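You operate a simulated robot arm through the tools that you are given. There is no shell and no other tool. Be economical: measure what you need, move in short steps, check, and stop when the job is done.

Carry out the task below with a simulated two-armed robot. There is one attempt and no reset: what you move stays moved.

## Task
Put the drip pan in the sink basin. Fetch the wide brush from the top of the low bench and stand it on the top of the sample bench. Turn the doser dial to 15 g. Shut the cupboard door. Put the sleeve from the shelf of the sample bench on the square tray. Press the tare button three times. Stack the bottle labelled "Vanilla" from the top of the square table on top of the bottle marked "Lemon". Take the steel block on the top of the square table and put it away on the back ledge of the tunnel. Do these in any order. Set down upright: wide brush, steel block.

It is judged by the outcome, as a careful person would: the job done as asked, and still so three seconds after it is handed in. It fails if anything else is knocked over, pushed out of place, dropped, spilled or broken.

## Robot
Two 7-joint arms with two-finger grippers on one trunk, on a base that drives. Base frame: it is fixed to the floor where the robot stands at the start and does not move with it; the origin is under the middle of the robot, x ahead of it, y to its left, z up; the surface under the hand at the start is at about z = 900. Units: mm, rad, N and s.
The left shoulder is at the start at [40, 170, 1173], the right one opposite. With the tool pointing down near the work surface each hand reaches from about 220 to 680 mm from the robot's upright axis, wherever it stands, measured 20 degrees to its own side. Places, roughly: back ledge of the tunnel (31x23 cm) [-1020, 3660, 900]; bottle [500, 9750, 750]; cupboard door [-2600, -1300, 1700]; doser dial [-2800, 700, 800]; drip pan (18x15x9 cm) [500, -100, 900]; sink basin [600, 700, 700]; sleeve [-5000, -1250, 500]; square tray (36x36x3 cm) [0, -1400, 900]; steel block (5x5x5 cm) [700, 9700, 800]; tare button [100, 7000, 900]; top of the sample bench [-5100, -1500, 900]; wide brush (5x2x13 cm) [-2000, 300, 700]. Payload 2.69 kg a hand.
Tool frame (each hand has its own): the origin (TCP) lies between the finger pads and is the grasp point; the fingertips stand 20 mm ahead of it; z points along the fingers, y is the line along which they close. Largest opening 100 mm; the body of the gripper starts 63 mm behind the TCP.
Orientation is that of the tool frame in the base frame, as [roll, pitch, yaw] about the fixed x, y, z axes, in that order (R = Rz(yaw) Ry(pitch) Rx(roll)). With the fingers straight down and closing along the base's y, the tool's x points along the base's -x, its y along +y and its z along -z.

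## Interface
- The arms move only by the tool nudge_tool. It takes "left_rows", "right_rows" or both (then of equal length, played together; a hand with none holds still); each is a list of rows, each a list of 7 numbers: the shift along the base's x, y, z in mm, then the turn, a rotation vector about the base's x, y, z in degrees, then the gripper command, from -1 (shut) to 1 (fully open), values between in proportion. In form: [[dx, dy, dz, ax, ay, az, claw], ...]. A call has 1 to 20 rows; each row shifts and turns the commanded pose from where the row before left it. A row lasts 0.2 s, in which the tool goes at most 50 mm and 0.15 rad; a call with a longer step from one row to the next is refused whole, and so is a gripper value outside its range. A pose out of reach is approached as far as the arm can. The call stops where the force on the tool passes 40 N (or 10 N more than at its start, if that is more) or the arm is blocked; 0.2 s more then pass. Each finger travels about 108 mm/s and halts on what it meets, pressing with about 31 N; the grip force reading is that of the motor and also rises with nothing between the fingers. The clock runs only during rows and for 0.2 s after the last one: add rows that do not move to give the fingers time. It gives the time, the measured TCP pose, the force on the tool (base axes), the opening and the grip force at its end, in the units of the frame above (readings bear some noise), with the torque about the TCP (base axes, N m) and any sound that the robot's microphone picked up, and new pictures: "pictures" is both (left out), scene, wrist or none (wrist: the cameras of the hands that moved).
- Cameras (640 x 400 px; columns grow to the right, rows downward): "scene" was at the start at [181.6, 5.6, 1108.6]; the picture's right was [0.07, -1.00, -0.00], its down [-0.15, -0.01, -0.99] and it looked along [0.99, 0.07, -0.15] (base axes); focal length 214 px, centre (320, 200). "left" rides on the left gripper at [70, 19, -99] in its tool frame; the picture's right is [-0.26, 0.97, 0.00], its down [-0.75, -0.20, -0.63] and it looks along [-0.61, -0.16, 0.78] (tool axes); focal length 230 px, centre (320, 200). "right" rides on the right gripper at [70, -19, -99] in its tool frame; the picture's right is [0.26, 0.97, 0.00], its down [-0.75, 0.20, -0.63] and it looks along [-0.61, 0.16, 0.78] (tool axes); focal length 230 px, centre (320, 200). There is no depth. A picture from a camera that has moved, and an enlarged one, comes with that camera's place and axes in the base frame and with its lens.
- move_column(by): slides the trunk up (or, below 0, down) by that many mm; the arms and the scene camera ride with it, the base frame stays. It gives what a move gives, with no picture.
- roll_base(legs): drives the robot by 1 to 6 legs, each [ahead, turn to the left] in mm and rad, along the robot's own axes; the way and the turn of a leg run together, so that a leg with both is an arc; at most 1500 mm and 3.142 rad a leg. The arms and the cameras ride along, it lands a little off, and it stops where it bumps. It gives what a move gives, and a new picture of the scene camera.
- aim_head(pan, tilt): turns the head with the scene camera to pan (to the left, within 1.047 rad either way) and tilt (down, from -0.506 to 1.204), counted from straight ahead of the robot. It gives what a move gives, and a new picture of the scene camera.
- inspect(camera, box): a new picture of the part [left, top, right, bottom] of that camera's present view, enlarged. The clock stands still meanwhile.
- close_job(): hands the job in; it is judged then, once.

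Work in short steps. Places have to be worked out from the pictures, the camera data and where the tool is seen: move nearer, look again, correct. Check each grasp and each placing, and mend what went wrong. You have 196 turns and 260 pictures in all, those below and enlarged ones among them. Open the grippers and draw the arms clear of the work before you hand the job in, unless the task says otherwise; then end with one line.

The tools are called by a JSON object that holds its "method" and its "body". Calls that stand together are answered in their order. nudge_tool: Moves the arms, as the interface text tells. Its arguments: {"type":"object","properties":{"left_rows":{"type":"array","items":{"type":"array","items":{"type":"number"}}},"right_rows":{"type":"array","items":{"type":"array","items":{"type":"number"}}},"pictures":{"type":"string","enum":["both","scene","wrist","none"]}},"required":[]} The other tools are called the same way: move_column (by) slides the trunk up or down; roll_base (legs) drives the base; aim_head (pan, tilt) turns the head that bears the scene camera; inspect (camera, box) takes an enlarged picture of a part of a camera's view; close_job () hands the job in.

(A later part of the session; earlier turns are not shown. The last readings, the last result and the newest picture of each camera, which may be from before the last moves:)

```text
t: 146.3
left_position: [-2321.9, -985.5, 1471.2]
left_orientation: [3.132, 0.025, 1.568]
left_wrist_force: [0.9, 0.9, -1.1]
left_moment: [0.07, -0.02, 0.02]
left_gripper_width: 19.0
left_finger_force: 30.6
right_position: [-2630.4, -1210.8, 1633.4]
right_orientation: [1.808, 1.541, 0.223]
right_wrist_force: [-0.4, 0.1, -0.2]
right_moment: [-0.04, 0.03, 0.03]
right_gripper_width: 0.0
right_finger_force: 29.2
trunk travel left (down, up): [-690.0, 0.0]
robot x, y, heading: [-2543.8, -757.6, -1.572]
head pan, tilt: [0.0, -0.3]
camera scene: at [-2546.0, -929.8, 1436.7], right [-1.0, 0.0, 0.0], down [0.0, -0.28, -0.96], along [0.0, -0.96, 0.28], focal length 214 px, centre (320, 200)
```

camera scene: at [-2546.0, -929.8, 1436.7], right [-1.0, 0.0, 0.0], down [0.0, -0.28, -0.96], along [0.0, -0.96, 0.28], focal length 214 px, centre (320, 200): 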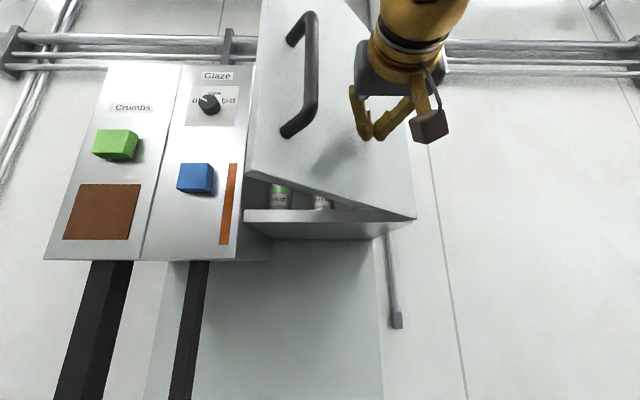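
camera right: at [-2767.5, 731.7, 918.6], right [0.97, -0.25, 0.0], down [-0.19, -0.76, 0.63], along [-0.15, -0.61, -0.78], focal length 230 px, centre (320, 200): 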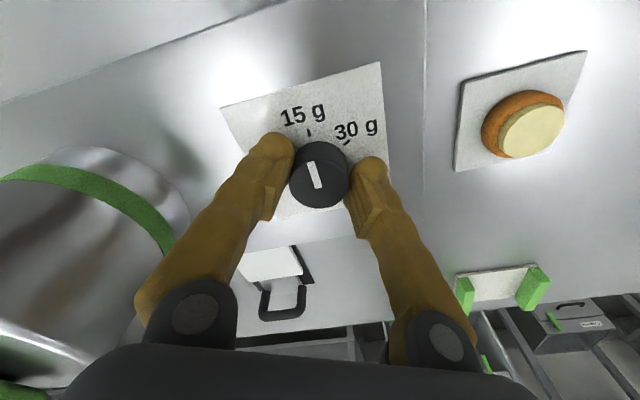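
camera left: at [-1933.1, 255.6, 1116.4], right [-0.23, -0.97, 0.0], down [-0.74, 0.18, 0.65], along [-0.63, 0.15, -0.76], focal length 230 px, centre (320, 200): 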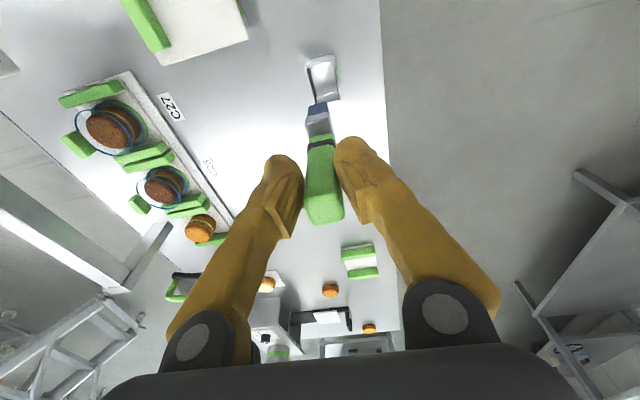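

Push along −y with a slight +x follow.

{"method": "nudge_tool", "body": {"right_rows": [[0, -25, 0, 0, 0, 0, -1], [2, -25, 0, 0, 0, 0, -1], [6, -20, 0, 0, 0, 0, -1], [6, -20, 0, 0, 0, 0, -1], [6, -20, 0, 0, 0, 0, -1], [5, -20, 0, 0, 0, 0, -1], [4, -15, 0, 0, 0, 0, -1], [0, -10, 0, 0, 0, 0, -1], [0, 0, 0, 0, 0, 0, -1]], "pictures": "scene"}}

```text
t: 148.3
left_position: [-2322.9, -978.1, 1473.2]
left_orientation: [3.133, 0.04, 1.569]
left_wrist_force: [0.4, -0.1, -1.4]
left_moment: [0.03, -0.01, 0.01]
left_gripper_width: 19.2
left_finger_force: 30.9
right_position: [-2598.9, -1359.0, 1634.8]
right_orientation: [1.769, 1.538, 0.184]
right_wrist_force: [1.8, 18.5, -9.5]
right_moment: [0.11, 0.08, 0.14]
right_gripper_width: 0.1
right_finger_force: 29.0
trunk travel left (down, up): [-690.0, 0.0]
robot x, y, heading: [-2542.7, -756.5, -1.574]
head pan, tilt: [0.0, -0.3]
camera scene: at [-2545.8, -918.2, 1438.0], right [-1.0, 0.0, 0.0], down [0.0, -0.29, -0.96], along [0.0, -0.96, 0.29], focal length 214 px, centre (320, 200)
```

scene: 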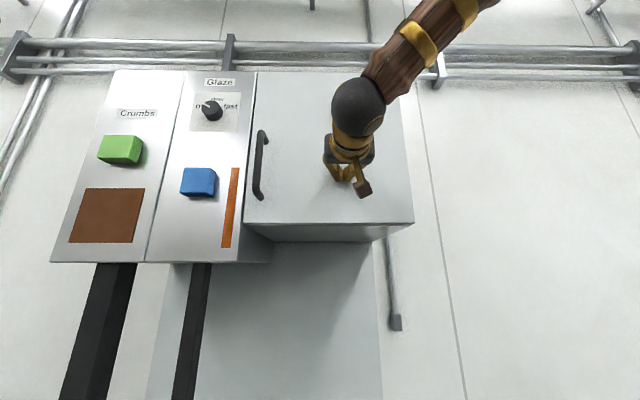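

Door appears flush. Give a last firm push, retreat, and zoom in to verify.

{"method": "nudge_tool", "body": {"right_rows": [[0, -6, 0, 0, 0, 0, -1], [0, 0, 0, 0, 0, 0, -1], [-2, 40, 0, 0, 0, 0, -1], [-5, 45, 0, 0, 0, 0, -1], [-10, 45, 0, 0, 0, 0, -1], [-15, 40, 0, 0, 0, 0, -1], [0, 0, 0, 0, 0, 0, -1]], "pictures": "none"}}

{"method": "inspect", "body": {"camera": "scene", "box": [210, 60, 430, 270]}}

```text
t: 149.9
left_position: [-2318.9, -983.3, 1474.0]
left_orientation: [3.135, 0.046, 1.568]
left_wrist_force: [0.3, 0.1, -1.5]
left_moment: [-0.02, 0.05, 0.01]
left_gripper_width: 18.6
left_finger_force: 30.9
right_position: [-2634.1, -1200.5, 1635.6]
right_orientation: [1.75, 1.541, 0.164]
right_wrist_force: [-0.4, 0.8, 0.6]
right_moment: [0.03, 0.01, -0.03]
right_gripper_width: 0.0
right_finger_force: 29.1
trunk travel left (down, up): [-690.0, 0.0]
robot x, y, heading: [-2545.9, -757.0, -1.574]
head pan, tilt: [0.0, -0.3]
```

```text
1.90 times, centred on (320, 165) of scene
camera zoom: at [-2543.3, -905.0, 1439.5], right [-1.0, 0.0, 0.0], down [0.0, -0.3, -0.96], along [0.0, -0.96, 0.3], focal length 408 px, centre (320, 267)
```

zoom: 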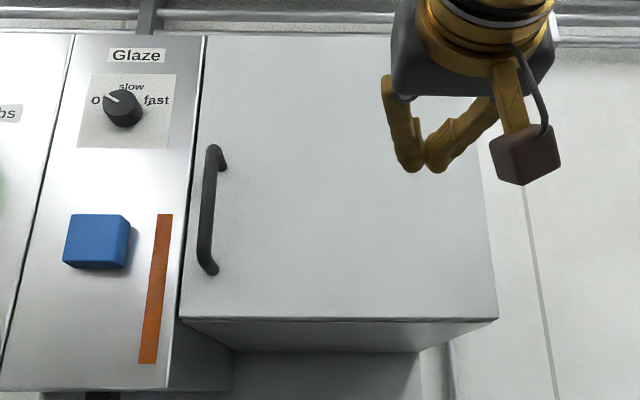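

Cupboard is shut. Return the right hand to pointing down, lower the trunk, and look toward the sample bench.

{"method": "nudge_tool", "body": {"right_rows": [[-4, 14, -9, 8.0, 0, 0, -1], [-4, 14, -9, 8.0, 0, 0, -1], [-4, 14, -9, 8.0, 0, 0, -1], [-4, 14, -9, 8.0, 0, 0, -1], [-4, 14, -9, 8.0, 0, 0, -1], [-4, 14, -9, 8.0, 0, 0, -1], [-4, 14, -9, 8.0, 0, 0, -1], [-4, 14, -9, 8.0, 0, 0, -1], [-4, 14, -9, 8.0, 0, 0, -1], [-4, 14, -9, 8.0, 0, 0, -1], [0, 10, -9, 8.0, 0, 0, -1], [0, 0, 0, 0, 0, 0, -1]], "pictures": "none"}}

{"method": "roll_base", "body": {"legs": [[-400, 0], [0, -1.55]]}}

{"method": "move_column", "body": {"by": -290}}

{"method": "aim_head", "body": {"pan": 0.15, "tilt": 0.2}}

```text
t: 152.5
left_position: [-2322.0, -983.6, 1470.3]
left_orientation: [3.134, 0.026, 1.568]
left_wrist_force: [0.6, 0.3, -1.0]
left_moment: [0.0, 0.0, 0.02]
left_gripper_width: 18.9
left_finger_force: 30.6
right_position: [-2674.4, -1048.0, 1533.9]
right_orientation: [-3.125, 0.029, 1.54]
right_wrist_force: [0.2, -0.1, 0.9]
right_moment: [-0.06, 0.02, 0.03]
right_gripper_width: 0.0
right_finger_force: 29.3
trunk travel left (down, up): [-690.0, 0.0]
robot x, y, heading: [-2546.6, -757.9, -1.578]
head pan, tilt: [0.0, -0.3]
```

```text
t: 158.9
left_position: [-2765.6, -582.2, 1470.7]
left_orientation: [3.131, 0.03, 0.044]
left_wrist_force: [0.2, 0.3, -0.5]
left_moment: [0.02, -0.02, 0.02]
left_gripper_width: 18.7
left_finger_force: 30.9
right_position: [-2847.0, -233.7, 1533.7]
right_orientation: [-3.127, 0.027, 0.016]
right_wrist_force: [0.0, 0.0, 0.0]
right_moment: [-0.04, -0.02, -0.01]
right_gripper_width: 0.0
right_finger_force: 29.4
trunk travel left (down, up): [-690.0, 0.0]
robot x, y, heading: [-2549.5, -356.8, -3.097]
head pan, tilt: [0.0, -0.3]
camera scene: at [-2718.0, -363.0, 1436.7], right [-0.04, 1.0, 0.0], down [-0.28, -0.01, -0.96], along [-0.96, -0.04, 0.28], focal length 214 px, centre (320, 200)
```

scene: 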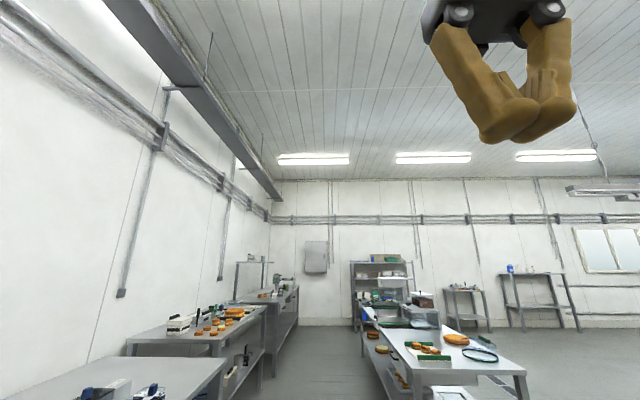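

```text
t: 161.8
left_position: [-2743.2, -582.4, 1175.5]
left_orientation: [3.128, -0.003, 0.044]
left_wrist_force: [0.5, 0.1, -1.1]
left_moment: [-0.02, -0.04, -0.04]
left_gripper_width: 18.9
left_finger_force: 31.0
right_position: [-2823.1, -231.2, 1247.9]
right_orientation: [-3.127, 0.045, 0.016]
right_wrist_force: [-0.1, 0.3, -0.1]
right_moment: [0.02, -0.03, 0.01]
right_gripper_width: 0.1
right_finger_force: 29.3
trunk travel left (down, up): [-400.0, 290.0]
robot x, y, heading: [-2542.7, -352.0, -3.098]
head pan, tilt: [0.0, -0.3]
```

```text
t: 162.8
left_position: [-2742.5, -581.5, 1174.5]
left_orientation: [3.128, -0.001, 0.042]
left_wrist_force: [-0.3, 0.5, -0.6]
left_moment: [-0.02, -0.02, 0.01]
left_gripper_width: 18.9
left_finger_force: 31.6
right_position: [-2821.8, -230.2, 1247.5]
right_orientation: [-3.128, 0.043, 0.014]
right_wrist_force: [0.2, 0.0, 0.5]
right_moment: [-0.02, -0.02, 0.03]
right_gripper_width: 0.0
right_finger_force: 29.5
trunk travel left (down, up): [-400.0, 290.0]
robot x, y, heading: [-2546.9, -354.5, -3.095]
head pan, tilt: [0.15, 0.201]
camera scene: at [-2725.3, -377.3, 1102.7], right [-0.19, 0.98, 0.0], down [0.21, 0.04, -0.98], along [-0.96, -0.19, -0.22], focal length 214 px, centre (320, 200)
```

scene: 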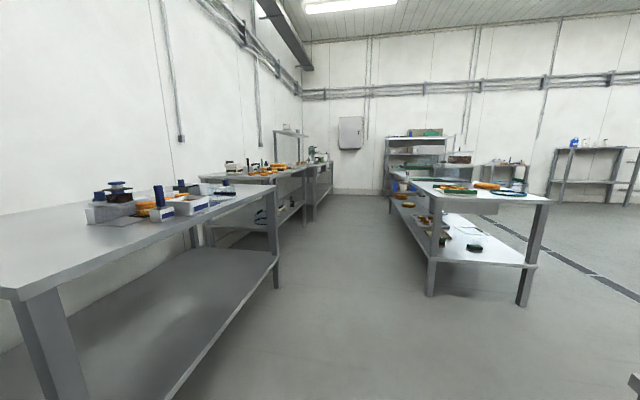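

Zoom on the second wall bench (sample bench).

{"method": "inspect", "body": {"camera": "scene", "box": [190, 120, 350, 240]}}

```text
3.33 times, centred on (270, 180) of scene
camera zoom: at [-2725.3, -377.3, 1102.7], right [-0.19, 0.98, 0.0], down [0.21, 0.04, -0.98], along [-0.96, -0.19, -0.22], focal length 715 px, centre (487, 267)
```

zoom: 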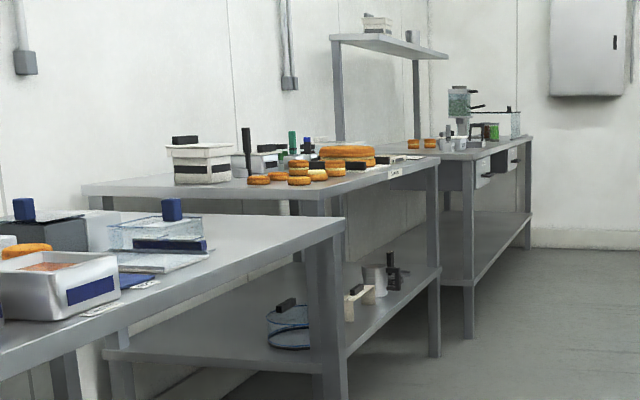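

Corridor is clear; drive to in front of the sample bench and turn to face it.

{"method": "roll_base", "body": {"legs": [[0, 0.076], [1200, 0], [1180, 0], [0, 1.448]]}}

{"method": "aim_head", "body": {"pan": 0.0, "tilt": 0.5}}

```text
t: 178.2
left_position: [-4613.8, -838.8, 1181.6]
left_orientation: [3.129, 0.042, 1.563]
left_wrist_force: [0.1, 0.5, -1.8]
left_moment: [0.02, 0.01, 0.0]
left_gripper_width: 18.9
left_finger_force: 30.7
right_position: [-4967.4, -900.1, 1248.2]
right_orientation: [-3.126, 0.043, 1.532]
right_wrist_force: [0.4, -0.7, -0.9]
right_moment: [-0.02, -0.01, 0.0]
right_gripper_width: 0.0
right_finger_force: 29.6
trunk travel left (down, up): [-400.0, 290.0]
robot x, y, heading: [-4833.2, -629.9, -1.578]
head pan, tilt: [0.15, 0.201]
camera scene: at [-4822.1, -811.6, 1102.6], right [-0.99, -0.14, 0.0], down [-0.03, 0.21, -0.98], along [0.14, -0.97, -0.22], focal length 214 px, centre (320, 200)
```

scene: 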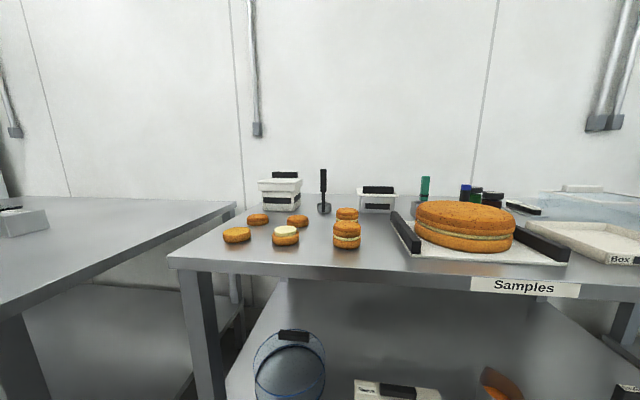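

```text
t: 179.0
left_position: [-4612.3, -820.2, 1177.5]
left_orientation: [3.128, 0.007, 1.562]
left_wrist_force: [0.2, -0.4, -0.4]
left_moment: [0.02, -0.02, -0.03]
left_gripper_width: 18.8
left_finger_force: 30.8
right_position: [-4969.1, -880.1, 1251.0]
right_orientation: [-3.126, 0.061, 1.532]
right_wrist_force: [-0.2, -0.9, 0.1]
right_moment: [0.03, -0.03, 0.04]
right_gripper_width: 0.0
right_finger_force: 29.1
trunk travel left (down, up): [-400.0, 290.0]
robot x, y, heading: [-4835.2, -627.3, -1.579]
head pan, tilt: [0.0, 0.499]
camera scene: at [-4836.4, -810.1, 1075.0], right [-1.0, 0.01, 0.0], down [0.0, 0.49, -0.87], along [-0.01, -0.87, -0.49], focal length 214 px, centre (320, 200)
```

scene: 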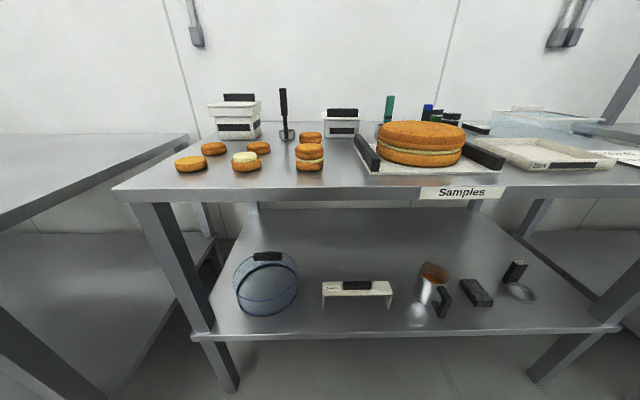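

Zoom on the shelf to identify the sleeve.

{"method": "inspect", "body": {"camera": "scene", "box": [220, 240, 400, 330]}}

{"method": "inspect", "body": {"camera": "scene", "box": [390, 240, 550, 330]}}

```text
3.56 times, centred on (310, 285) of scene
camera zoom: at [-4836.4, -810.1, 1075.0], right [-1.0, 0.01, 0.0], down [0.0, 0.49, -0.87], along [-0.01, -0.87, -0.49], focal length 763 px, centre (356, -102)
```

zoom: 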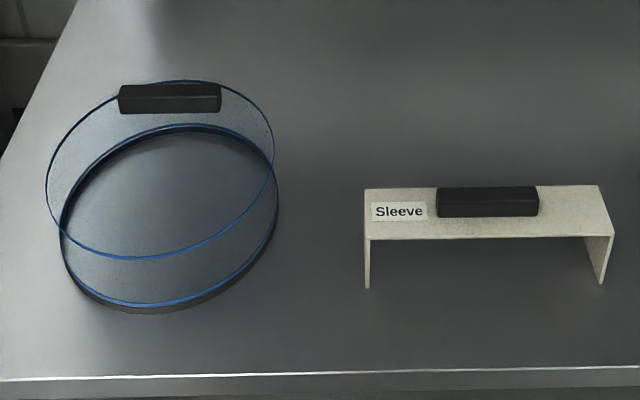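

```text
4.00 times, centred on (470, 285) of scene
camera zoom: at [-4836.4, -810.1, 1075.0], right [-1.0, 0.01, 0.0], down [0.0, 0.49, -0.87], along [-0.01, -0.87, -0.49], focal length 858 px, centre (-280, -140)
```

zoom: 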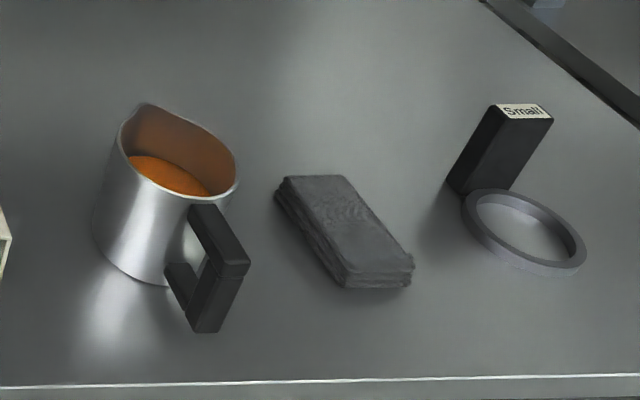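

The "Sleeve" is the labelled bridge piece with a black handle. First the brush: place it at a free spot near (-4740, -1215) on the top. Drive closer and bring the left hand over.

{"method": "roll_base", "body": {"legs": [[100, 0]]}}

{"method": "nudge_tool", "body": {"left_rows": [[-16, -36, -10, 0, 0, 0, -1], [-16, -36, -12, 0, 0, 0, -1], [-16, -36, -12, 0, 0, 0, -1], [-16, -36, -12, 0, 0, 0, -1], [-16, -36, -12, 0, 0, 0, -1], [-16, -36, -12, 0, 0, 0, -1], [-16, -36, -12, 0, 0, 0, -1], [-14, -26, -5, 0, 0, 0, -1], [0, 0, 0, 0, 0, 0, -1]]}}

```text
t: 180.1
left_position: [-4614.1, -895.5, 1185.7]
left_orientation: [3.13, 0.059, 1.56]
left_wrist_force: [0.8, -2.8, 0.2]
left_moment: [0.13, 0.0, 0.0]
left_gripper_width: 18.7
left_finger_force: 31.0
right_position: [-4967.7, -953.3, 1257.2]
right_orientation: [-3.125, 0.081, 1.534]
right_wrist_force: [-0.2, -1.6, -0.7]
right_moment: [0.13, 0.01, 0.0]
right_gripper_width: 0.2
right_finger_force: 29.2
trunk travel left (down, up): [-400.0, 290.0]
robot x, y, heading: [-4836.5, -725.2, -1.583]
head pan, tilt: [0.0, 0.499]
camera scene: at [-4836.7, -874.5, 1079.8], right [-1.0, 0.01, 0.0], down [0.0, 0.47, -0.88], along [-0.01, -0.88, -0.47], focal length 214 px, centre (320, 200)
```

scene: 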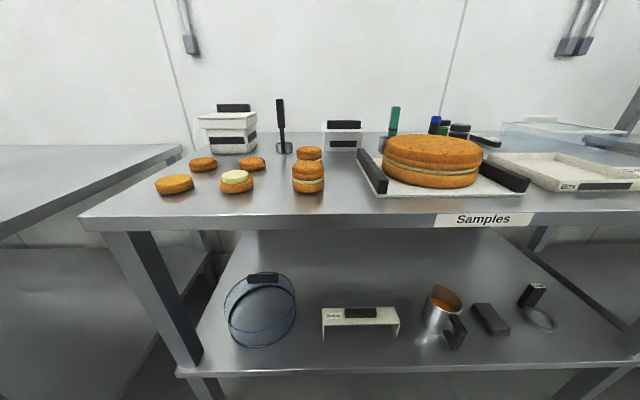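

```text
t: 182.1
left_position: [-4737.7, -1195.6, 1092.5]
left_orientation: [3.131, 0.045, 1.56]
left_wrist_force: [0.0, 0.0, -0.5]
left_moment: [0.01, 0.03, 0.02]
left_gripper_width: 18.8
left_finger_force: 30.8
right_position: [-4968.1, -975.3, 1252.6]
right_orientation: [-3.123, 0.064, 1.534]
right_wrist_force: [0.5, 0.1, 0.2]
right_moment: [-0.01, 0.01, 0.0]
right_gripper_width: 0.0
right_finger_force: 29.7
trunk travel left (down, up): [-400.0, 290.0]
robot x, y, heading: [-4834.3, -726.1, -1.582]
head pan, tilt: [0.0, 0.499]
camera scene: at [-4836.9, -908.9, 1074.5], right [-1.0, 0.01, 0.0], down [0.0, 0.5, -0.87], along [-0.01, -0.87, -0.5], focal length 214 px, centre (320, 200)
camera left: at [-4720.9, -1120.5, 1189.6], right [0.96, -0.27, 0.02], down [-0.22, -0.72, 0.66], along [-0.16, -0.64, -0.75], focal length 230 px, centre (320, 200)
```

scene: 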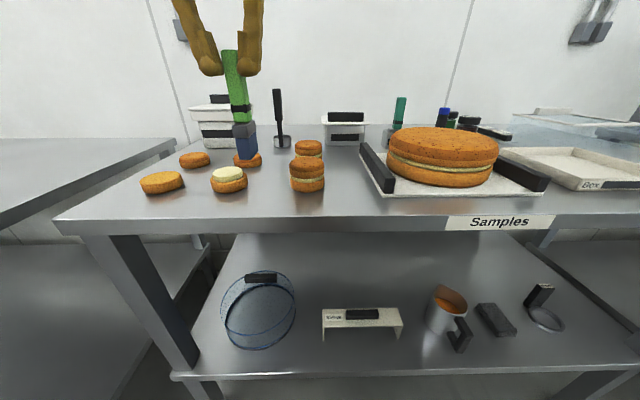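
left: 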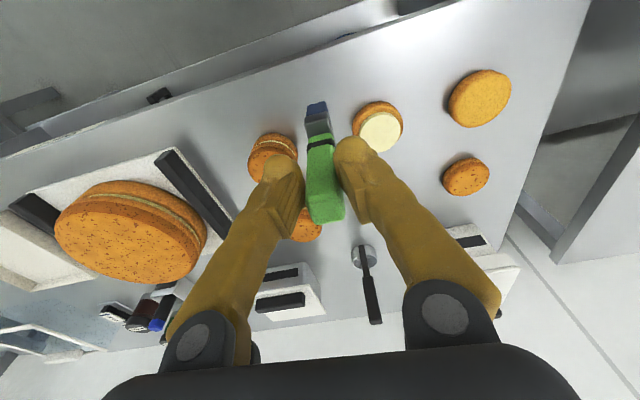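

Spot between the cookies is free. Level the hand and lower the brush.

{"method": "nudge_tool", "body": {"left_rows": [[-5, -8, -20, 2.6, 0, 0, -1], [0, -6, -30, 0, 0, 0, -1], [0, 0, -28, 0, 0, 0, -1], [0, 0, -5, 0, 0, 0, -1], [0, 0, 0, 0, 0, 0, -1]]}}

{"method": "inspect", "body": {"camera": "scene", "box": [130, 60, 350, 230]}}

```text
t: 183.3
left_position: [-4746.5, -1202.9, 1015.4]
left_orientation: [3.131, 0.009, 1.56]
left_wrist_force: [0.1, 0.2, 31.1]
left_moment: [-0.35, 0.05, 0.02]
left_gripper_width: 18.6
left_finger_force: 31.0
right_position: [-4968.6, -969.6, 1253.4]
right_orientation: [-3.124, 0.072, 1.534]
right_wrist_force: [0.2, -0.4, -0.1]
right_moment: [0.02, 0.03, 0.01]
right_gripper_width: 0.0
right_finger_force: 29.4
trunk travel left (down, up): [-400.0, 290.0]
robot x, y, heading: [-4833.9, -724.6, -1.577]
head pan, tilt: [0.0, 0.499]
camera scene: at [-4837.6, -904.5, 1075.5], right [-1.0, 0.01, 0.0], down [0.01, 0.49, -0.87], along [-0.01, -0.87, -0.49], focal length 214 px, centre (320, 200)
camera left: at [-4729.0, -1131.9, 1114.3], right [0.96, -0.27, 0.01], down [-0.21, -0.74, 0.63], along [-0.16, -0.61, -0.77], focal length 230 px, centre (320, 200)
```

scene: 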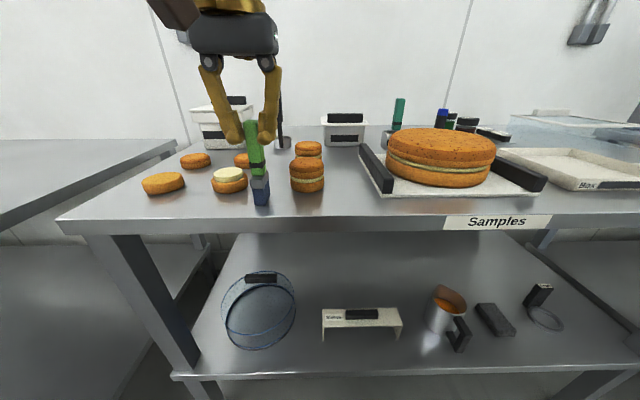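
left: 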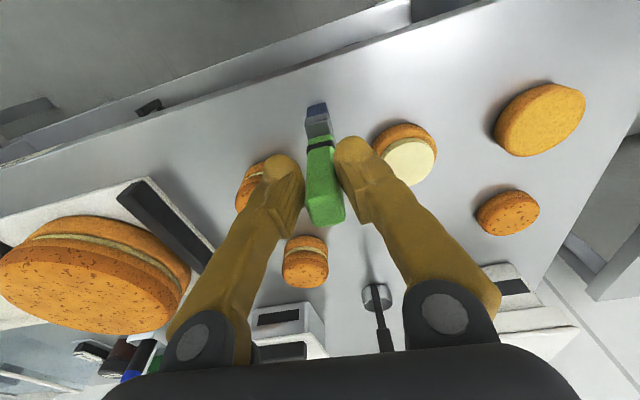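

```text
2.35 times, centred on (240, 145) of scene
camera zoom: at [-4837.6, -904.5, 1075.5], right [-1.0, 0.01, 0.0], down [0.01, 0.49, -0.87], along [-0.01, -0.87, -0.49], focal length 505 px, centre (508, 329)
```

zoom: 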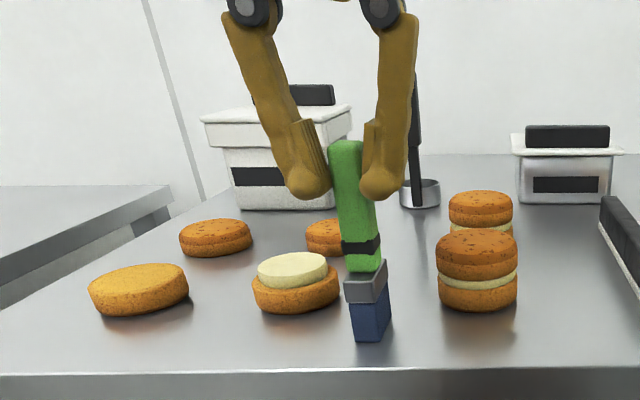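

Brush is down (31 N). Ease up 5 mm, then release and rise.

{"method": "nudge_tool", "body": {"left_rows": [[0, 0, 5, 0, 0, 0, -1], [0, 0, 0, 0, 0, 0, -1], [0, 0, 0, 0, 0, 0, -0.5], [0, 0, 0, 0, 0, 0, -0.1], [0, 0, 0, 0, 0, 0, 0.1], [0, 0, 25, 0, 0, 0, 0.1], [0, 0, 40, 0, 0, 0, 0.1], [0, 0, 40, 0, 0, 0, 0.1], [0, 0, 0, 0, 0, 0, 0.1]], "pictures": "wrist"}}

{"method": "inspect", "body": {"camera": "scene", "box": [130, 60, 350, 230]}}

```text
t: 185.3
left_position: [-4744.5, -1202.9, 1123.0]
left_orientation: [3.131, 0.001, 1.559]
left_wrist_force: [0.5, 0.4, -0.2]
left_moment: [0.03, 0.0, -0.01]
left_gripper_width: 54.9
left_finger_force: 0.0
right_position: [-4969.5, -971.9, 1252.5]
right_orientation: [-3.124, 0.067, 1.535]
right_wrist_force: [0.3, -0.7, -0.4]
right_moment: [0.03, 0.01, -0.01]
right_gripper_width: 0.1
right_finger_force: 29.5
trunk travel left (down, up): [-400.0, 290.0]
robot x, y, heading: [-4836.1, -725.8, -1.578]
head pan, tilt: [0.0, 0.499]
camera left: at [-4726.6, -1133.3, 1222.2], right [0.96, -0.27, 0.01], down [-0.22, -0.75, 0.63], along [-0.16, -0.61, -0.78], focal length 230 px, centre (320, 200)
```

left: 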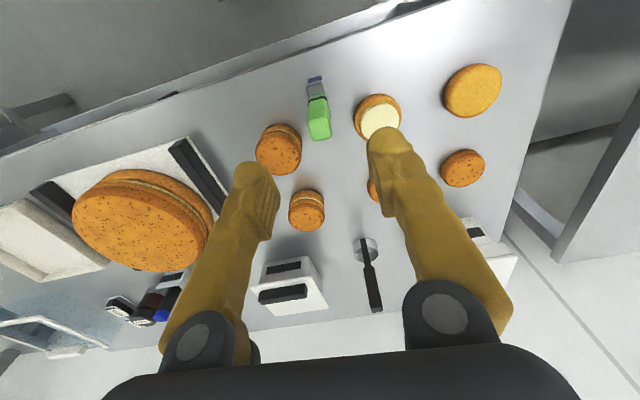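

```text
2.35 times, centred on (240, 145) of scene
camera zoom: at [-4837.2, -906.9, 1074.8], right [-1.0, 0.01, 0.0], down [0.0, 0.49, -0.87], along [-0.01, -0.87, -0.49], focal length 505 px, centre (508, 329)
```

zoom: 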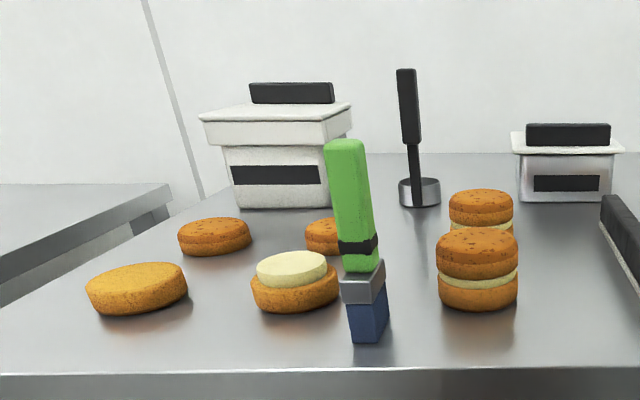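

Brush stands upright. Retract the left arm, then lower the trunk for the shelf.

{"method": "nudge_tool", "body": {"left_rows": [[14, 34, 10, 0, 0, 0, 0], [14, 36, 10, 0, 0, 0, 0], [14, 36, 10, 0, 0, 0, 0], [14, 36, 10, 0, 0, 0, 0], [14, 36, 0, 0, 0, 0, -0.5], [14, 36, 0, 0, 0, 0, -0.5], [14, 30, 0, 0, 0, 0, -1], [0, 0, 0, 0, 0, 0, -1]], "right_rows": [[0, 0, 0, 0, 0, 0, -1], [0, 0, 0, 0, 0, 0, -0.5], [0, 0, 0, 0, 0, 0, 0], [0, 0, 0, 0, 0, 0, 0.5], [0, 0, 0, 0, 0, 0, 1], [0, 0, 0, 0, 0, 0, 1], [0, 0, 0, 0, 0, 0, 1], [0, 0, 0, 0, 0, 0, 1]], "pictures": "none"}}

{"method": "move_column", "body": {"by": -370}}

{"method": "aim_head", "body": {"pan": -0.2, "tilt": 0.35}}

```text
t: 187.1
left_position: [-4646.1, -959.2, 1159.0]
left_orientation: [3.129, -0.01, 1.559]
left_wrist_force: [-0.1, -0.1, -0.2]
left_moment: [0.01, 0.01, 0.02]
left_gripper_width: 0.0
left_finger_force: 28.9
right_position: [-4969.6, -971.6, 1253.6]
right_orientation: [-3.124, 0.067, 1.534]
right_wrist_force: [0.1, 0.3, 0.5]
right_moment: [-0.01, 0.0, -0.01]
right_gripper_width: 100.1
right_finger_force: 0.2
trunk travel left (down, up): [-400.0, 290.0]
robot x, y, heading: [-4833.8, -722.7, -1.58]
head pan, tilt: [0.0, 0.499]
```

```text
t: 190.7
left_position: [-4645.1, -958.3, 791.9]
left_orientation: [3.129, 0.002, 1.559]
left_wrist_force: [0.1, 0.2, 0.2]
left_moment: [-0.04, -0.03, 0.0]
left_gripper_width: 0.0
left_finger_force: 29.2
right_position: [-4969.1, -970.5, 882.5]
right_orientation: [-3.124, 0.066, 1.532]
right_wrist_force: [-0.4, 0.5, -0.4]
right_moment: [0.04, 0.03, 0.01]
right_gripper_width: 100.0
right_finger_force: 0.1
trunk travel left (down, up): [-30.0, 660.0]
robot x, y, heading: [-4839.2, -727.2, -1.578]
head pan, tilt: [0.0, 0.499]
```

```text
t: 191.4
left_position: [-4646.6, -958.2, 791.2]
left_orientation: [3.129, 0.001, 1.56]
left_wrist_force: [0.1, -0.4, -0.5]
left_moment: [0.0, 0.0, 0.0]
left_gripper_width: 0.0
left_finger_force: 30.3
right_position: [-4968.9, -970.7, 883.7]
right_orientation: [-3.125, 0.067, 1.533]
right_wrist_force: [0.0, 0.8, 0.0]
right_moment: [0.03, 0.02, -0.01]
right_gripper_width: 100.0
right_finger_force: 0.0
trunk travel left (down, up): [-30.0, 660.0]
robot x, y, heading: [-4837.9, -726.4, -1.577]
head pan, tilt: [-0.201, 0.351]
camera scene: at [-4855.6, -900.4, 718.6], right [-0.98, 0.21, 0.0], down [0.07, 0.35, -0.93], along [-0.2, -0.91, -0.36], focal length 214 px, centre (320, 200)
```

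scene: 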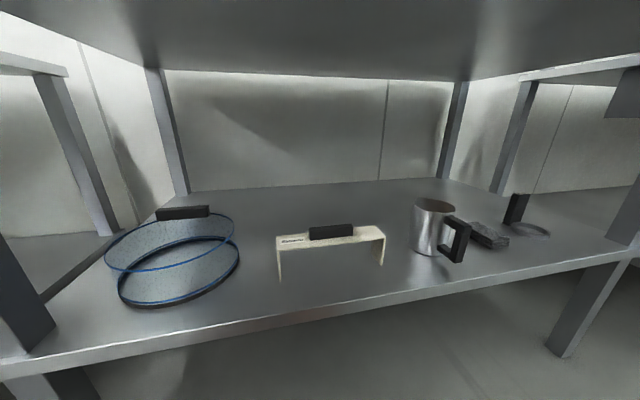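

Triangulating two views: shelf at z≈414; sleeve spans x −4851…−5073, y −1250…−1304; its handle is along x, centre (-4960, -1285), z 482–512. I'll grip across y with the tool tilted 40° (wrist to the right). First turn the hand while clear of the bench.

{"method": "nudge_tool", "body": {"right_rows": [[-12, 0, -10, 3.8, 0, 0, 0], [-12, 0, -15, 0, 0, -8.2, 0], [-12, 0, -15, 0, 0, -8.2, 0], [-12, 0, -15, 0, 0, -8.2, 0], [-12, 0, -15, 0, 0, -8.2, 0], [-12, 0, -15, 0, 0, -8.2, 0], [-12, 0, -15, 0, 0, -8.2, 0], [-12, 0, -15, 0, 0, -8.2, 0], [-12, 0, -15, 0, 0, -8.2, 0], [-12, 0, -15, 0, 0, -8.2, 0], [0, 0, -15, 0, 0, -8.2, 0], [0, 0, -15, 0, 0, -6.0, 0], [0, 0, 0, 0, -8, 0, 0], [0, 0, 0, 0, -8, 0, 0], [0, 0, 0, 0, -8, 0, 0], [0, 0, 0, 0, -8, 0, 0], [0, 0, 0, 0, -8, 0, 0], [0, 0, 0, 0, 0, 0, 0]], "pictures": "both"}}

```text
t: 195.2
left_position: [-4647.2, -958.3, 791.2]
left_orientation: [3.129, 0.001, 1.557]
left_wrist_force: [-0.1, 0.6, -0.1]
left_moment: [0.03, 0.0, 0.01]
left_gripper_width: 0.2
left_finger_force: 29.4
right_position: [-5088.0, -971.0, 707.9]
right_orientation: [-3.122, -0.694, -0.005]
right_wrist_force: [-0.4, -0.1, 0.0]
right_moment: [-0.01, -0.02, -0.02]
right_gripper_width: 50.1
right_finger_force: 0.0
trunk travel left (down, up): [-30.0, 660.0]
robot x, y, heading: [-4834.1, -723.9, -1.578]
head pan, tilt: [-0.201, 0.351]
camera scene: at [-4855.8, -900.4, 718.7], right [-0.98, 0.21, 0.0], down [0.07, 0.35, -0.93], along [-0.2, -0.91, -0.36], focal length 214 px, centre (320, 200)
camera right: at [-5098.6, -955.4, 828.1], right [0.21, -0.97, 0.15], down [-0.98, -0.21, 0.0], along [0.03, -0.15, -0.99], focal length 230 px, centre (320, 200)
```

scene: 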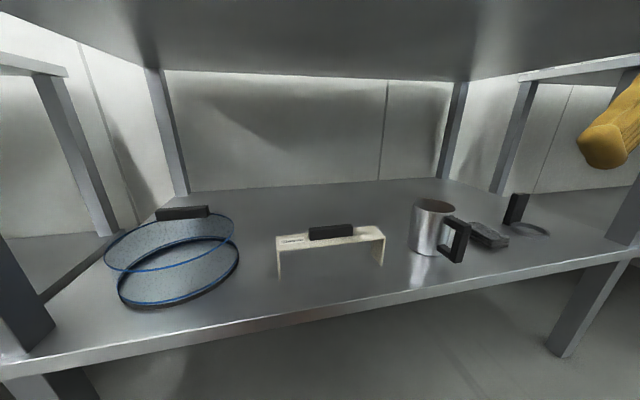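
right: 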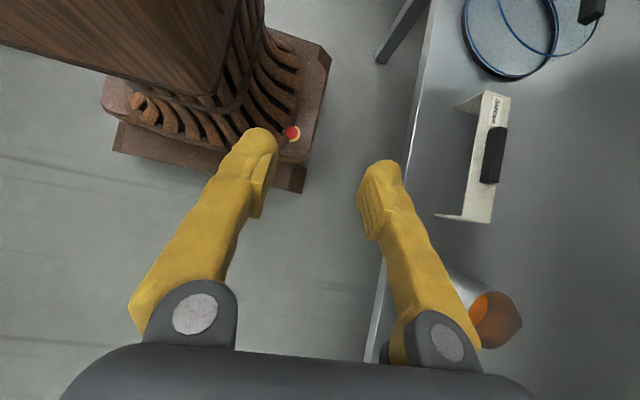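

Great view. Drop the trunk the last 25 mm, lower the hand beside the bench, then slide it in under the top.

{"method": "move_column", "body": {"by": -25}}

{"method": "nudge_tool", "body": {"right_rows": [[25, 0, -25, 0, 0, 0, 0], [25, 0, -30, 0, 0, 0, 0], [25, 0, -30, 0, 0, 0, 0], [20, 0, -20, 0, 0, 0, 0], [0, -40, 0, 0, 0, 0, 0], [0, -45, 0, 0, 0, 0, 0], [0, -45, 0, 0, 0, 0, 0], [0, -45, 0, 0, 0, 0, 0], [0, 0, 0, 0, 0, 0, 0]]}}

```text
t: 195.9
left_position: [-4646.1, -958.8, 766.5]
left_orientation: [3.13, 0.003, 1.559]
left_wrist_force: [0.0, -0.1, -0.5]
left_moment: [-0.02, 0.0, 0.0]
left_gripper_width: 0.0
left_finger_force: 29.1
right_position: [-5087.2, -971.9, 683.1]
right_orientation: [-3.12, -0.697, -0.004]
right_wrist_force: [1.2, 0.0, -0.7]
right_moment: [0.0, -0.01, 0.01]
right_gripper_width: 50.1
right_finger_force: 0.1
trunk travel left (down, up): [-5.0, 685.0]
robot x, y, heading: [-4836.8, -724.2, -1.579]
head pan, tilt: [-0.201, 0.351]
```

```text
t: 197.9
left_position: [-4646.0, -957.7, 766.6]
left_orientation: [3.129, 0.002, 1.558]
left_wrist_force: [-0.4, -0.3, -1.0]
left_moment: [0.0, -0.02, 0.03]
left_gripper_width: 0.0
left_finger_force: 29.0
right_position: [-4995.6, -1153.7, 578.1]
right_orientation: [-3.118, -0.697, -0.001]
right_wrist_force: [-0.5, -0.5, 0.6]
right_moment: [0.03, -0.02, 0.03]
right_gripper_width: 50.1
right_finger_force: 0.0
right hand out of reach, approached as far as the arm can: row 3
trunk travel left (down, up): [-5.0, 685.0]
robot x, y, heading: [-4837.6, -727.0, -1.583]
head pan, tilt: [-0.201, 0.351]
camera scene: at [-4855.7, -900.1, 693.6], right [-0.98, 0.21, 0.0], down [0.07, 0.35, -0.93], along [-0.2, -0.91, -0.36], focal length 214 px, centre (320, 200)
camera right: at [-5005.9, -1136.8, 698.7], right [0.21, -0.97, 0.15], down [-0.98, -0.21, 0.0], along [0.04, -0.15, -0.99], focal length 230 px, centre (320, 200)
```

scene: 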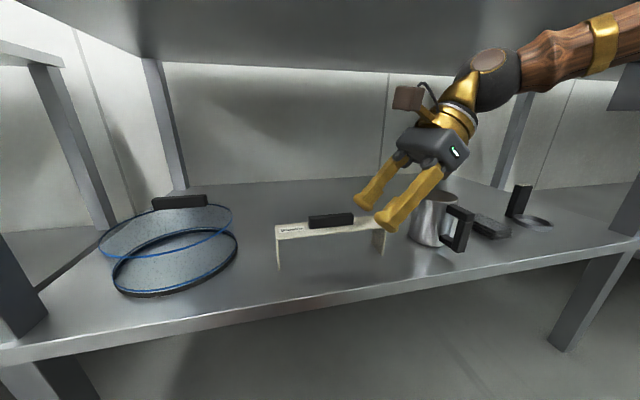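
right: 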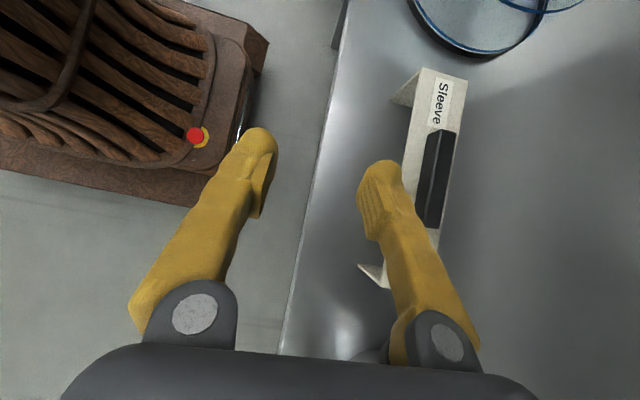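

Handle: z 490–518, centre y≈-1268. Slide in over it, and look.

{"method": "nudge_tool", "body": {"right_rows": [[5, -40, 0, 0, 0, 0, 0], [5, -40, 0, 0, 0, 0, 0], [5, -34, -10, 0, 0, 0, 0], [0, 0, 0, 0, 0, 0, 0]]}}

```text
t: 198.9
left_position: [-4645.8, -958.2, 766.5]
left_orientation: [3.13, 0.001, 1.558]
left_wrist_force: [-0.1, -0.4, -0.1]
left_moment: [0.01, -0.02, -0.01]
left_gripper_width: 0.1
left_finger_force: 29.2
right_position: [-4977.7, -1266.1, 566.3]
right_orientation: [-3.118, -0.698, -0.005]
right_wrist_force: [0.0, 0.1, 0.6]
right_moment: [0.0, 0.0, 0.01]
right_gripper_width: 50.1
right_finger_force: 0.0
trunk travel left (down, up): [-5.0, 685.0]
robot x, y, heading: [-4835.4, -728.6, -1.579]
head pan, tilt: [-0.201, 0.351]
camera scene: at [-4855.7, -900.1, 693.6], right [-0.98, 0.21, 0.0], down [0.07, 0.35, -0.93], along [-0.2, -0.91, -0.36], focal length 214 px, centre (320, 200)
camera right: at [-4987.4, -1251.2, 688.2], right [0.21, -0.97, 0.15], down [-0.98, -0.21, 0.0], along [0.04, -0.14, -0.99], focal length 230 px, centre (320, 200)
```

scene: 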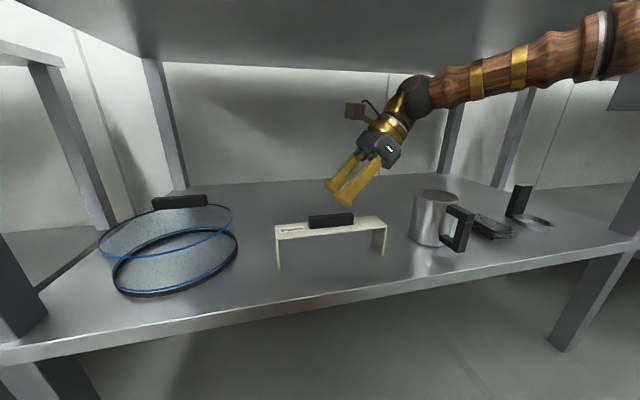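
right: 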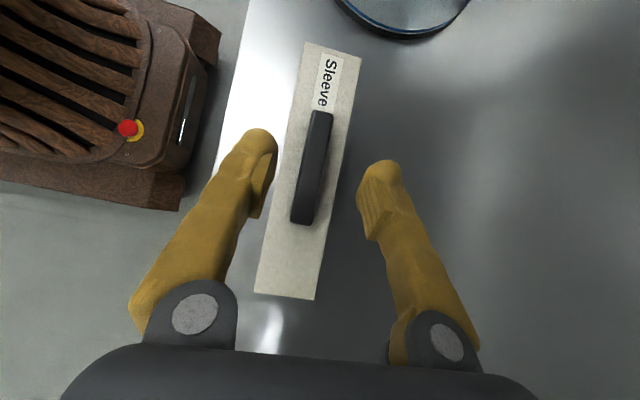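

Well aligned. Descend to z≈516 and close on the handle.

{"method": "nudge_tool", "body": {"right_rows": [[6, 1, -25, 0, 0, 0, 0], [6, 1, -25, 0, 0, 0, 0], [0, 0, 0, 0, 0, 0, -0.3], [0, 0, 0, 0, 0, 0, -1], [0, 0, 0, 0, 0, 0, -1], [0, 0, 0, 0, 0, 0, -1]]}}

```text
t: 200.3
left_position: [-4647.2, -958.2, 766.4]
left_orientation: [3.13, 0.0, 1.559]
left_wrist_force: [0.2, 0.3, 0.5]
left_moment: [-0.02, 0.01, 0.01]
left_gripper_width: 0.3
left_finger_force: 28.9
right_position: [-4966.8, -1266.2, 516.9]
right_orientation: [-3.117, -0.699, -0.005]
right_wrist_force: [0.4, 0.0, -0.7]
right_moment: [0.01, 0.01, -0.01]
right_gripper_width: 16.5
right_finger_force: 31.0
trunk travel left (down, up): [-5.0, 685.0]
robot x, y, heading: [-4835.1, -722.6, -1.577]
head pan, tilt: [-0.201, 0.351]
camera scene: at [-4855.7, -900.1, 693.6], right [-0.98, 0.21, 0.0], down [0.07, 0.35, -0.93], along [-0.2, -0.91, -0.36], focal length 214 px, centre (320, 200)
camera right: at [-4977.9, -1249.9, 637.1], right [0.21, -0.97, 0.15], down [-0.98, -0.21, 0.0], along [0.03, -0.15, -0.99], focal length 230 px, centre (320, 200)
```

scene: 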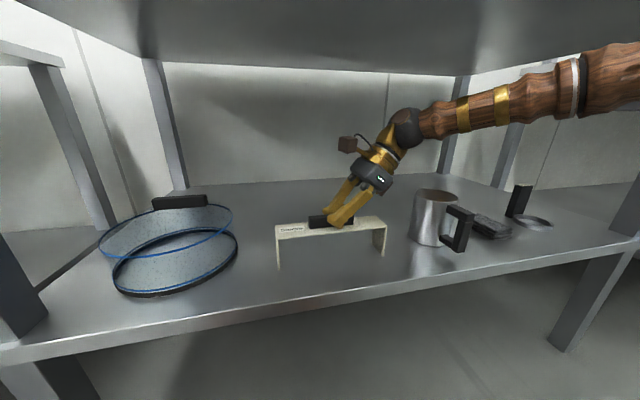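
right: 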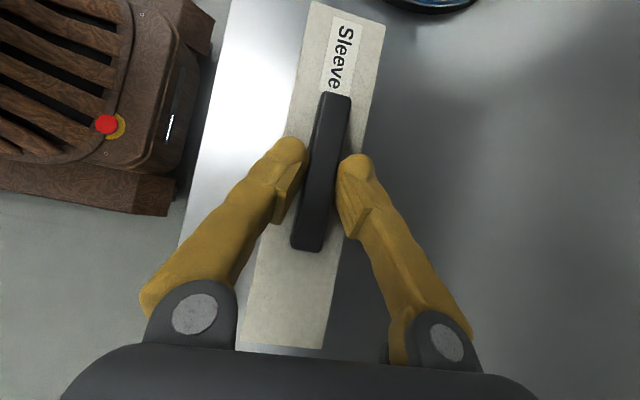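

Gripped. Lift slightly and check that it hangs level.

{"method": "nudge_tool", "body": {"right_rows": [[0, 0, 10, 0, 0, 0, -1], [0, 0, 15, 0, 0, 0, -1], [0, 0, 15, 0, 0, 0, -1], [0, 0, 0, 0, 0, 0, -1]], "pictures": "scene"}}

```text
t: 201.3
left_position: [-4645.9, -958.3, 766.0]
left_orientation: [3.129, 0.002, 1.559]
left_wrist_force: [-0.2, -0.1, -0.4]
left_moment: [0.01, 0.01, -0.01]
left_gripper_width: 0.0
left_finger_force: 29.3
right_position: [-4969.1, -1267.6, 555.8]
right_orientation: [-3.12, -0.697, -0.001]
right_wrist_force: [0.5, 0.4, -0.1]
right_moment: [0.01, 0.01, 0.01]
right_gripper_width: 16.5
right_finger_force: 31.0
trunk travel left (down, up): [-5.0, 685.0]
robot x, y, heading: [-4838.6, -725.8, -1.583]
head pan, tilt: [-0.201, 0.351]
camera scene: at [-4855.7, -900.0, 693.6], right [-0.98, 0.21, 0.0], down [0.07, 0.35, -0.93], along [-0.2, -0.91, -0.36], focal length 214 px, centre (320, 200)
```

scene: 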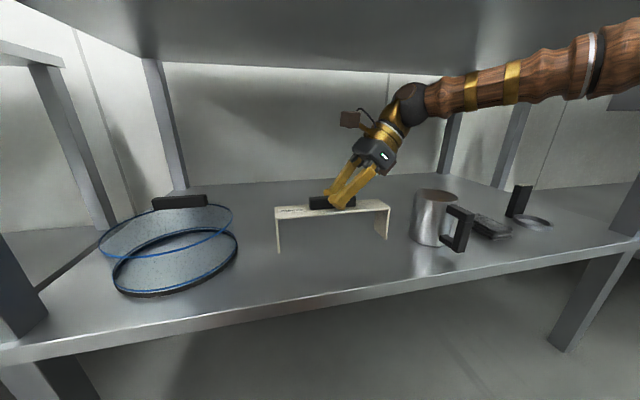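

Sleeve hangs level. Draw it straight out from the shelf.

{"method": "nudge_tool", "body": {"right_rows": [[0, 20, 10, 0, 0, 0, -1], [3, 40, 5, 0, 0, 0, -1], [5, 42, 0, 0, 0, 0, -1], [5, 42, 0, 0, 0, 0, -1], [5, 42, 0, 0, 0, 0, -1], [0, 42, 0, 0, 0, 0, -1], [0, 42, 0, 0, 0, 0, -1], [0, 20, 0, 0, 0, 0, -1], [0, 0, 0, 0, 0, 0, -1]], "pictures": "both"}}

```text
t: 203.3
left_position: [-4646.1, -958.8, 766.9]
left_orientation: [3.13, 0.0, 1.56]
left_wrist_force: [-0.5, -0.2, -0.8]
left_moment: [-0.02, 0.02, 0.0]
left_gripper_width: 0.2
left_finger_force: 29.4
right_position: [-4950.8, -986.2, 571.4]
right_orientation: [-3.12, -0.697, -0.005]
right_wrist_force: [0.1, -0.3, -1.2]
right_moment: [0.03, 0.0, -0.02]
right_gripper_width: 16.5
right_finger_force: 30.9
right hand out of reach, approached as far as the arm can: row 8
trunk travel left (down, up): [-5.0, 685.0]
robot x, y, heading: [-4838.0, -722.9, -1.584]
head pan, tilt: [-0.201, 0.351]
camera scene: at [-4855.7, -900.0, 693.6], right [-0.98, 0.21, 0.0], down [0.07, 0.35, -0.93], along [-0.2, -0.91, -0.36], focal length 214 px, centre (320, 200)
camera right: at [-4962.2, -970.2, 692.1], right [0.21, -0.97, 0.15], down [-0.98, -0.21, 0.0], along [0.03, -0.15, -0.99], focal length 230 px, centre (320, 200)
```

scene: 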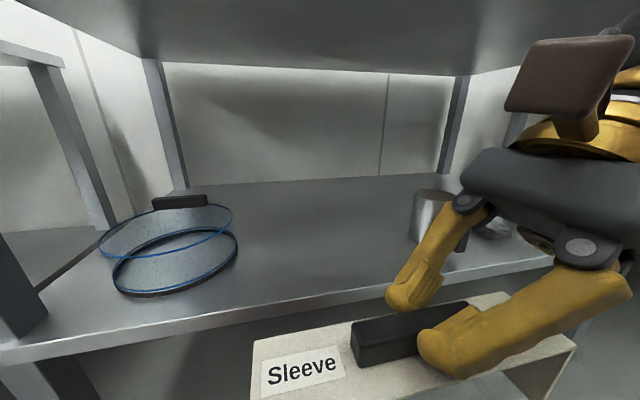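
right: 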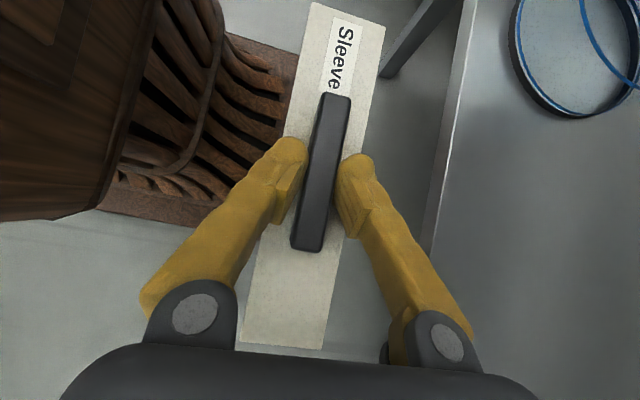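

Clear. Back off, raise the trunk, and turn toward the tray's area.

{"method": "roll_base", "body": {"legs": [[-250, 0]]}}

{"method": "move_column", "body": {"by": 450}}

{"method": "aim_head", "body": {"pan": 0.0, "tilt": 0.2}}

{"method": "roll_base", "body": {"legs": [[0, 1.58], [1400, 0], [700, 0]]}}

```text
t: 205.2
left_position: [-4644.6, -699.9, 766.5]
left_orientation: [3.129, 0.002, 1.56]
left_wrist_force: [-0.2, -0.2, -0.3]
left_moment: [0.04, -0.04, -0.02]
left_gripper_width: 0.0
left_finger_force: 30.0
right_position: [-4948.7, -727.6, 570.4]
right_orientation: [-3.119, -0.698, -0.004]
right_wrist_force: [-0.2, 0.1, 0.0]
right_moment: [0.01, 0.02, 0.02]
right_gripper_width: 16.6
right_finger_force: 31.1
trunk travel left (down, up): [-5.0, 685.0]
robot x, y, heading: [-4833.9, -465.9, -1.582]
head pan, tilt: [-0.201, 0.351]
camera scene: at [-4853.2, -641.2, 693.6], right [-0.98, 0.21, 0.0], down [0.07, 0.35, -0.93], along [-0.2, -0.91, -0.36], focal length 214 px, centre (320, 200)
```

scene: 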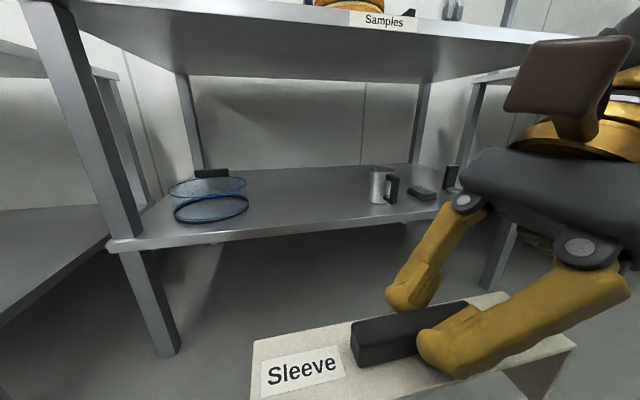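

```text
refused: 450 is not a number from -400 to 400
```

```text
t: 205.9
left_position: [-4643.5, -687.9, 763.6]
left_orientation: [3.128, -0.015, 1.559]
left_wrist_force: [-0.3, 0.0, 0.1]
left_moment: [0.0, 0.03, 0.03]
left_gripper_width: 0.2
left_finger_force: 29.8
right_position: [-4953.1, -732.1, 573.5]
right_orientation: [3.133, -0.69, -0.014]
right_wrist_force: [0.2, -0.2, -1.4]
right_moment: [-0.01, 0.04, 0.03]
right_gripper_width: 16.2
right_finger_force: 31.1
trunk travel left (down, up): [-5.0, 685.0]
robot x, y, heading: [-4834.6, -466.5, -1.583]
head pan, tilt: [0.0, 0.201]
camera scene: at [-4834.7, -643.5, 707.6], right [-1.0, 0.01, 0.0], down [0.0, 0.22, -0.98], along [-0.01, -0.98, -0.22], focal length 214 px, centre (320, 200)
```

scene: 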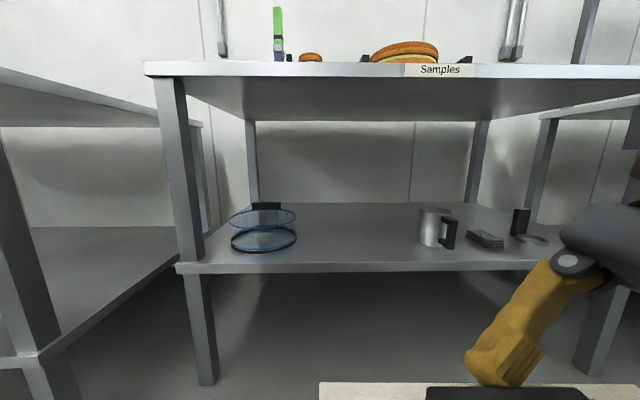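

```text
t: 212.7
left_position: [-4267.7, -278.0, 770.1]
left_orientation: [3.127, 0.02, 3.13]
left_wrist_force: [2.3, 3.8, -1.6]
left_moment: [-0.29, 0.09, 0.01]
left_gripper_width: 0.0
left_finger_force: 29.7
right_position: [-4213.8, -592.2, 578.7]
right_orientation: [3.136, -0.702, 1.561]
right_wrist_force: [-4.5, 1.2, 1.9]
right_moment: [-0.19, -0.22, -0.14]
right_gripper_width: 16.5
right_finger_force: 31.1
trunk travel left (down, up): [-5.0, 685.0]
robot x, y, heading: [-4476.4, -469.4, -0.005]
head pan, tilt: [0.0, 0.201]
stopped in leg 2: the robot was blocked; the commanded pose is now the measured one
camera scene: at [-4304.1, -468.7, 708.6], right [-0.01, -1.0, 0.0], down [-0.21, 0.0, -0.98], along [0.98, -0.01, -0.21], focal length 214 px, centre (320, 200)
```

scene: 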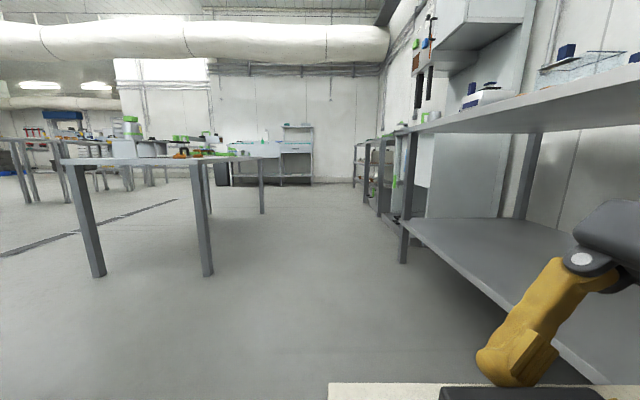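

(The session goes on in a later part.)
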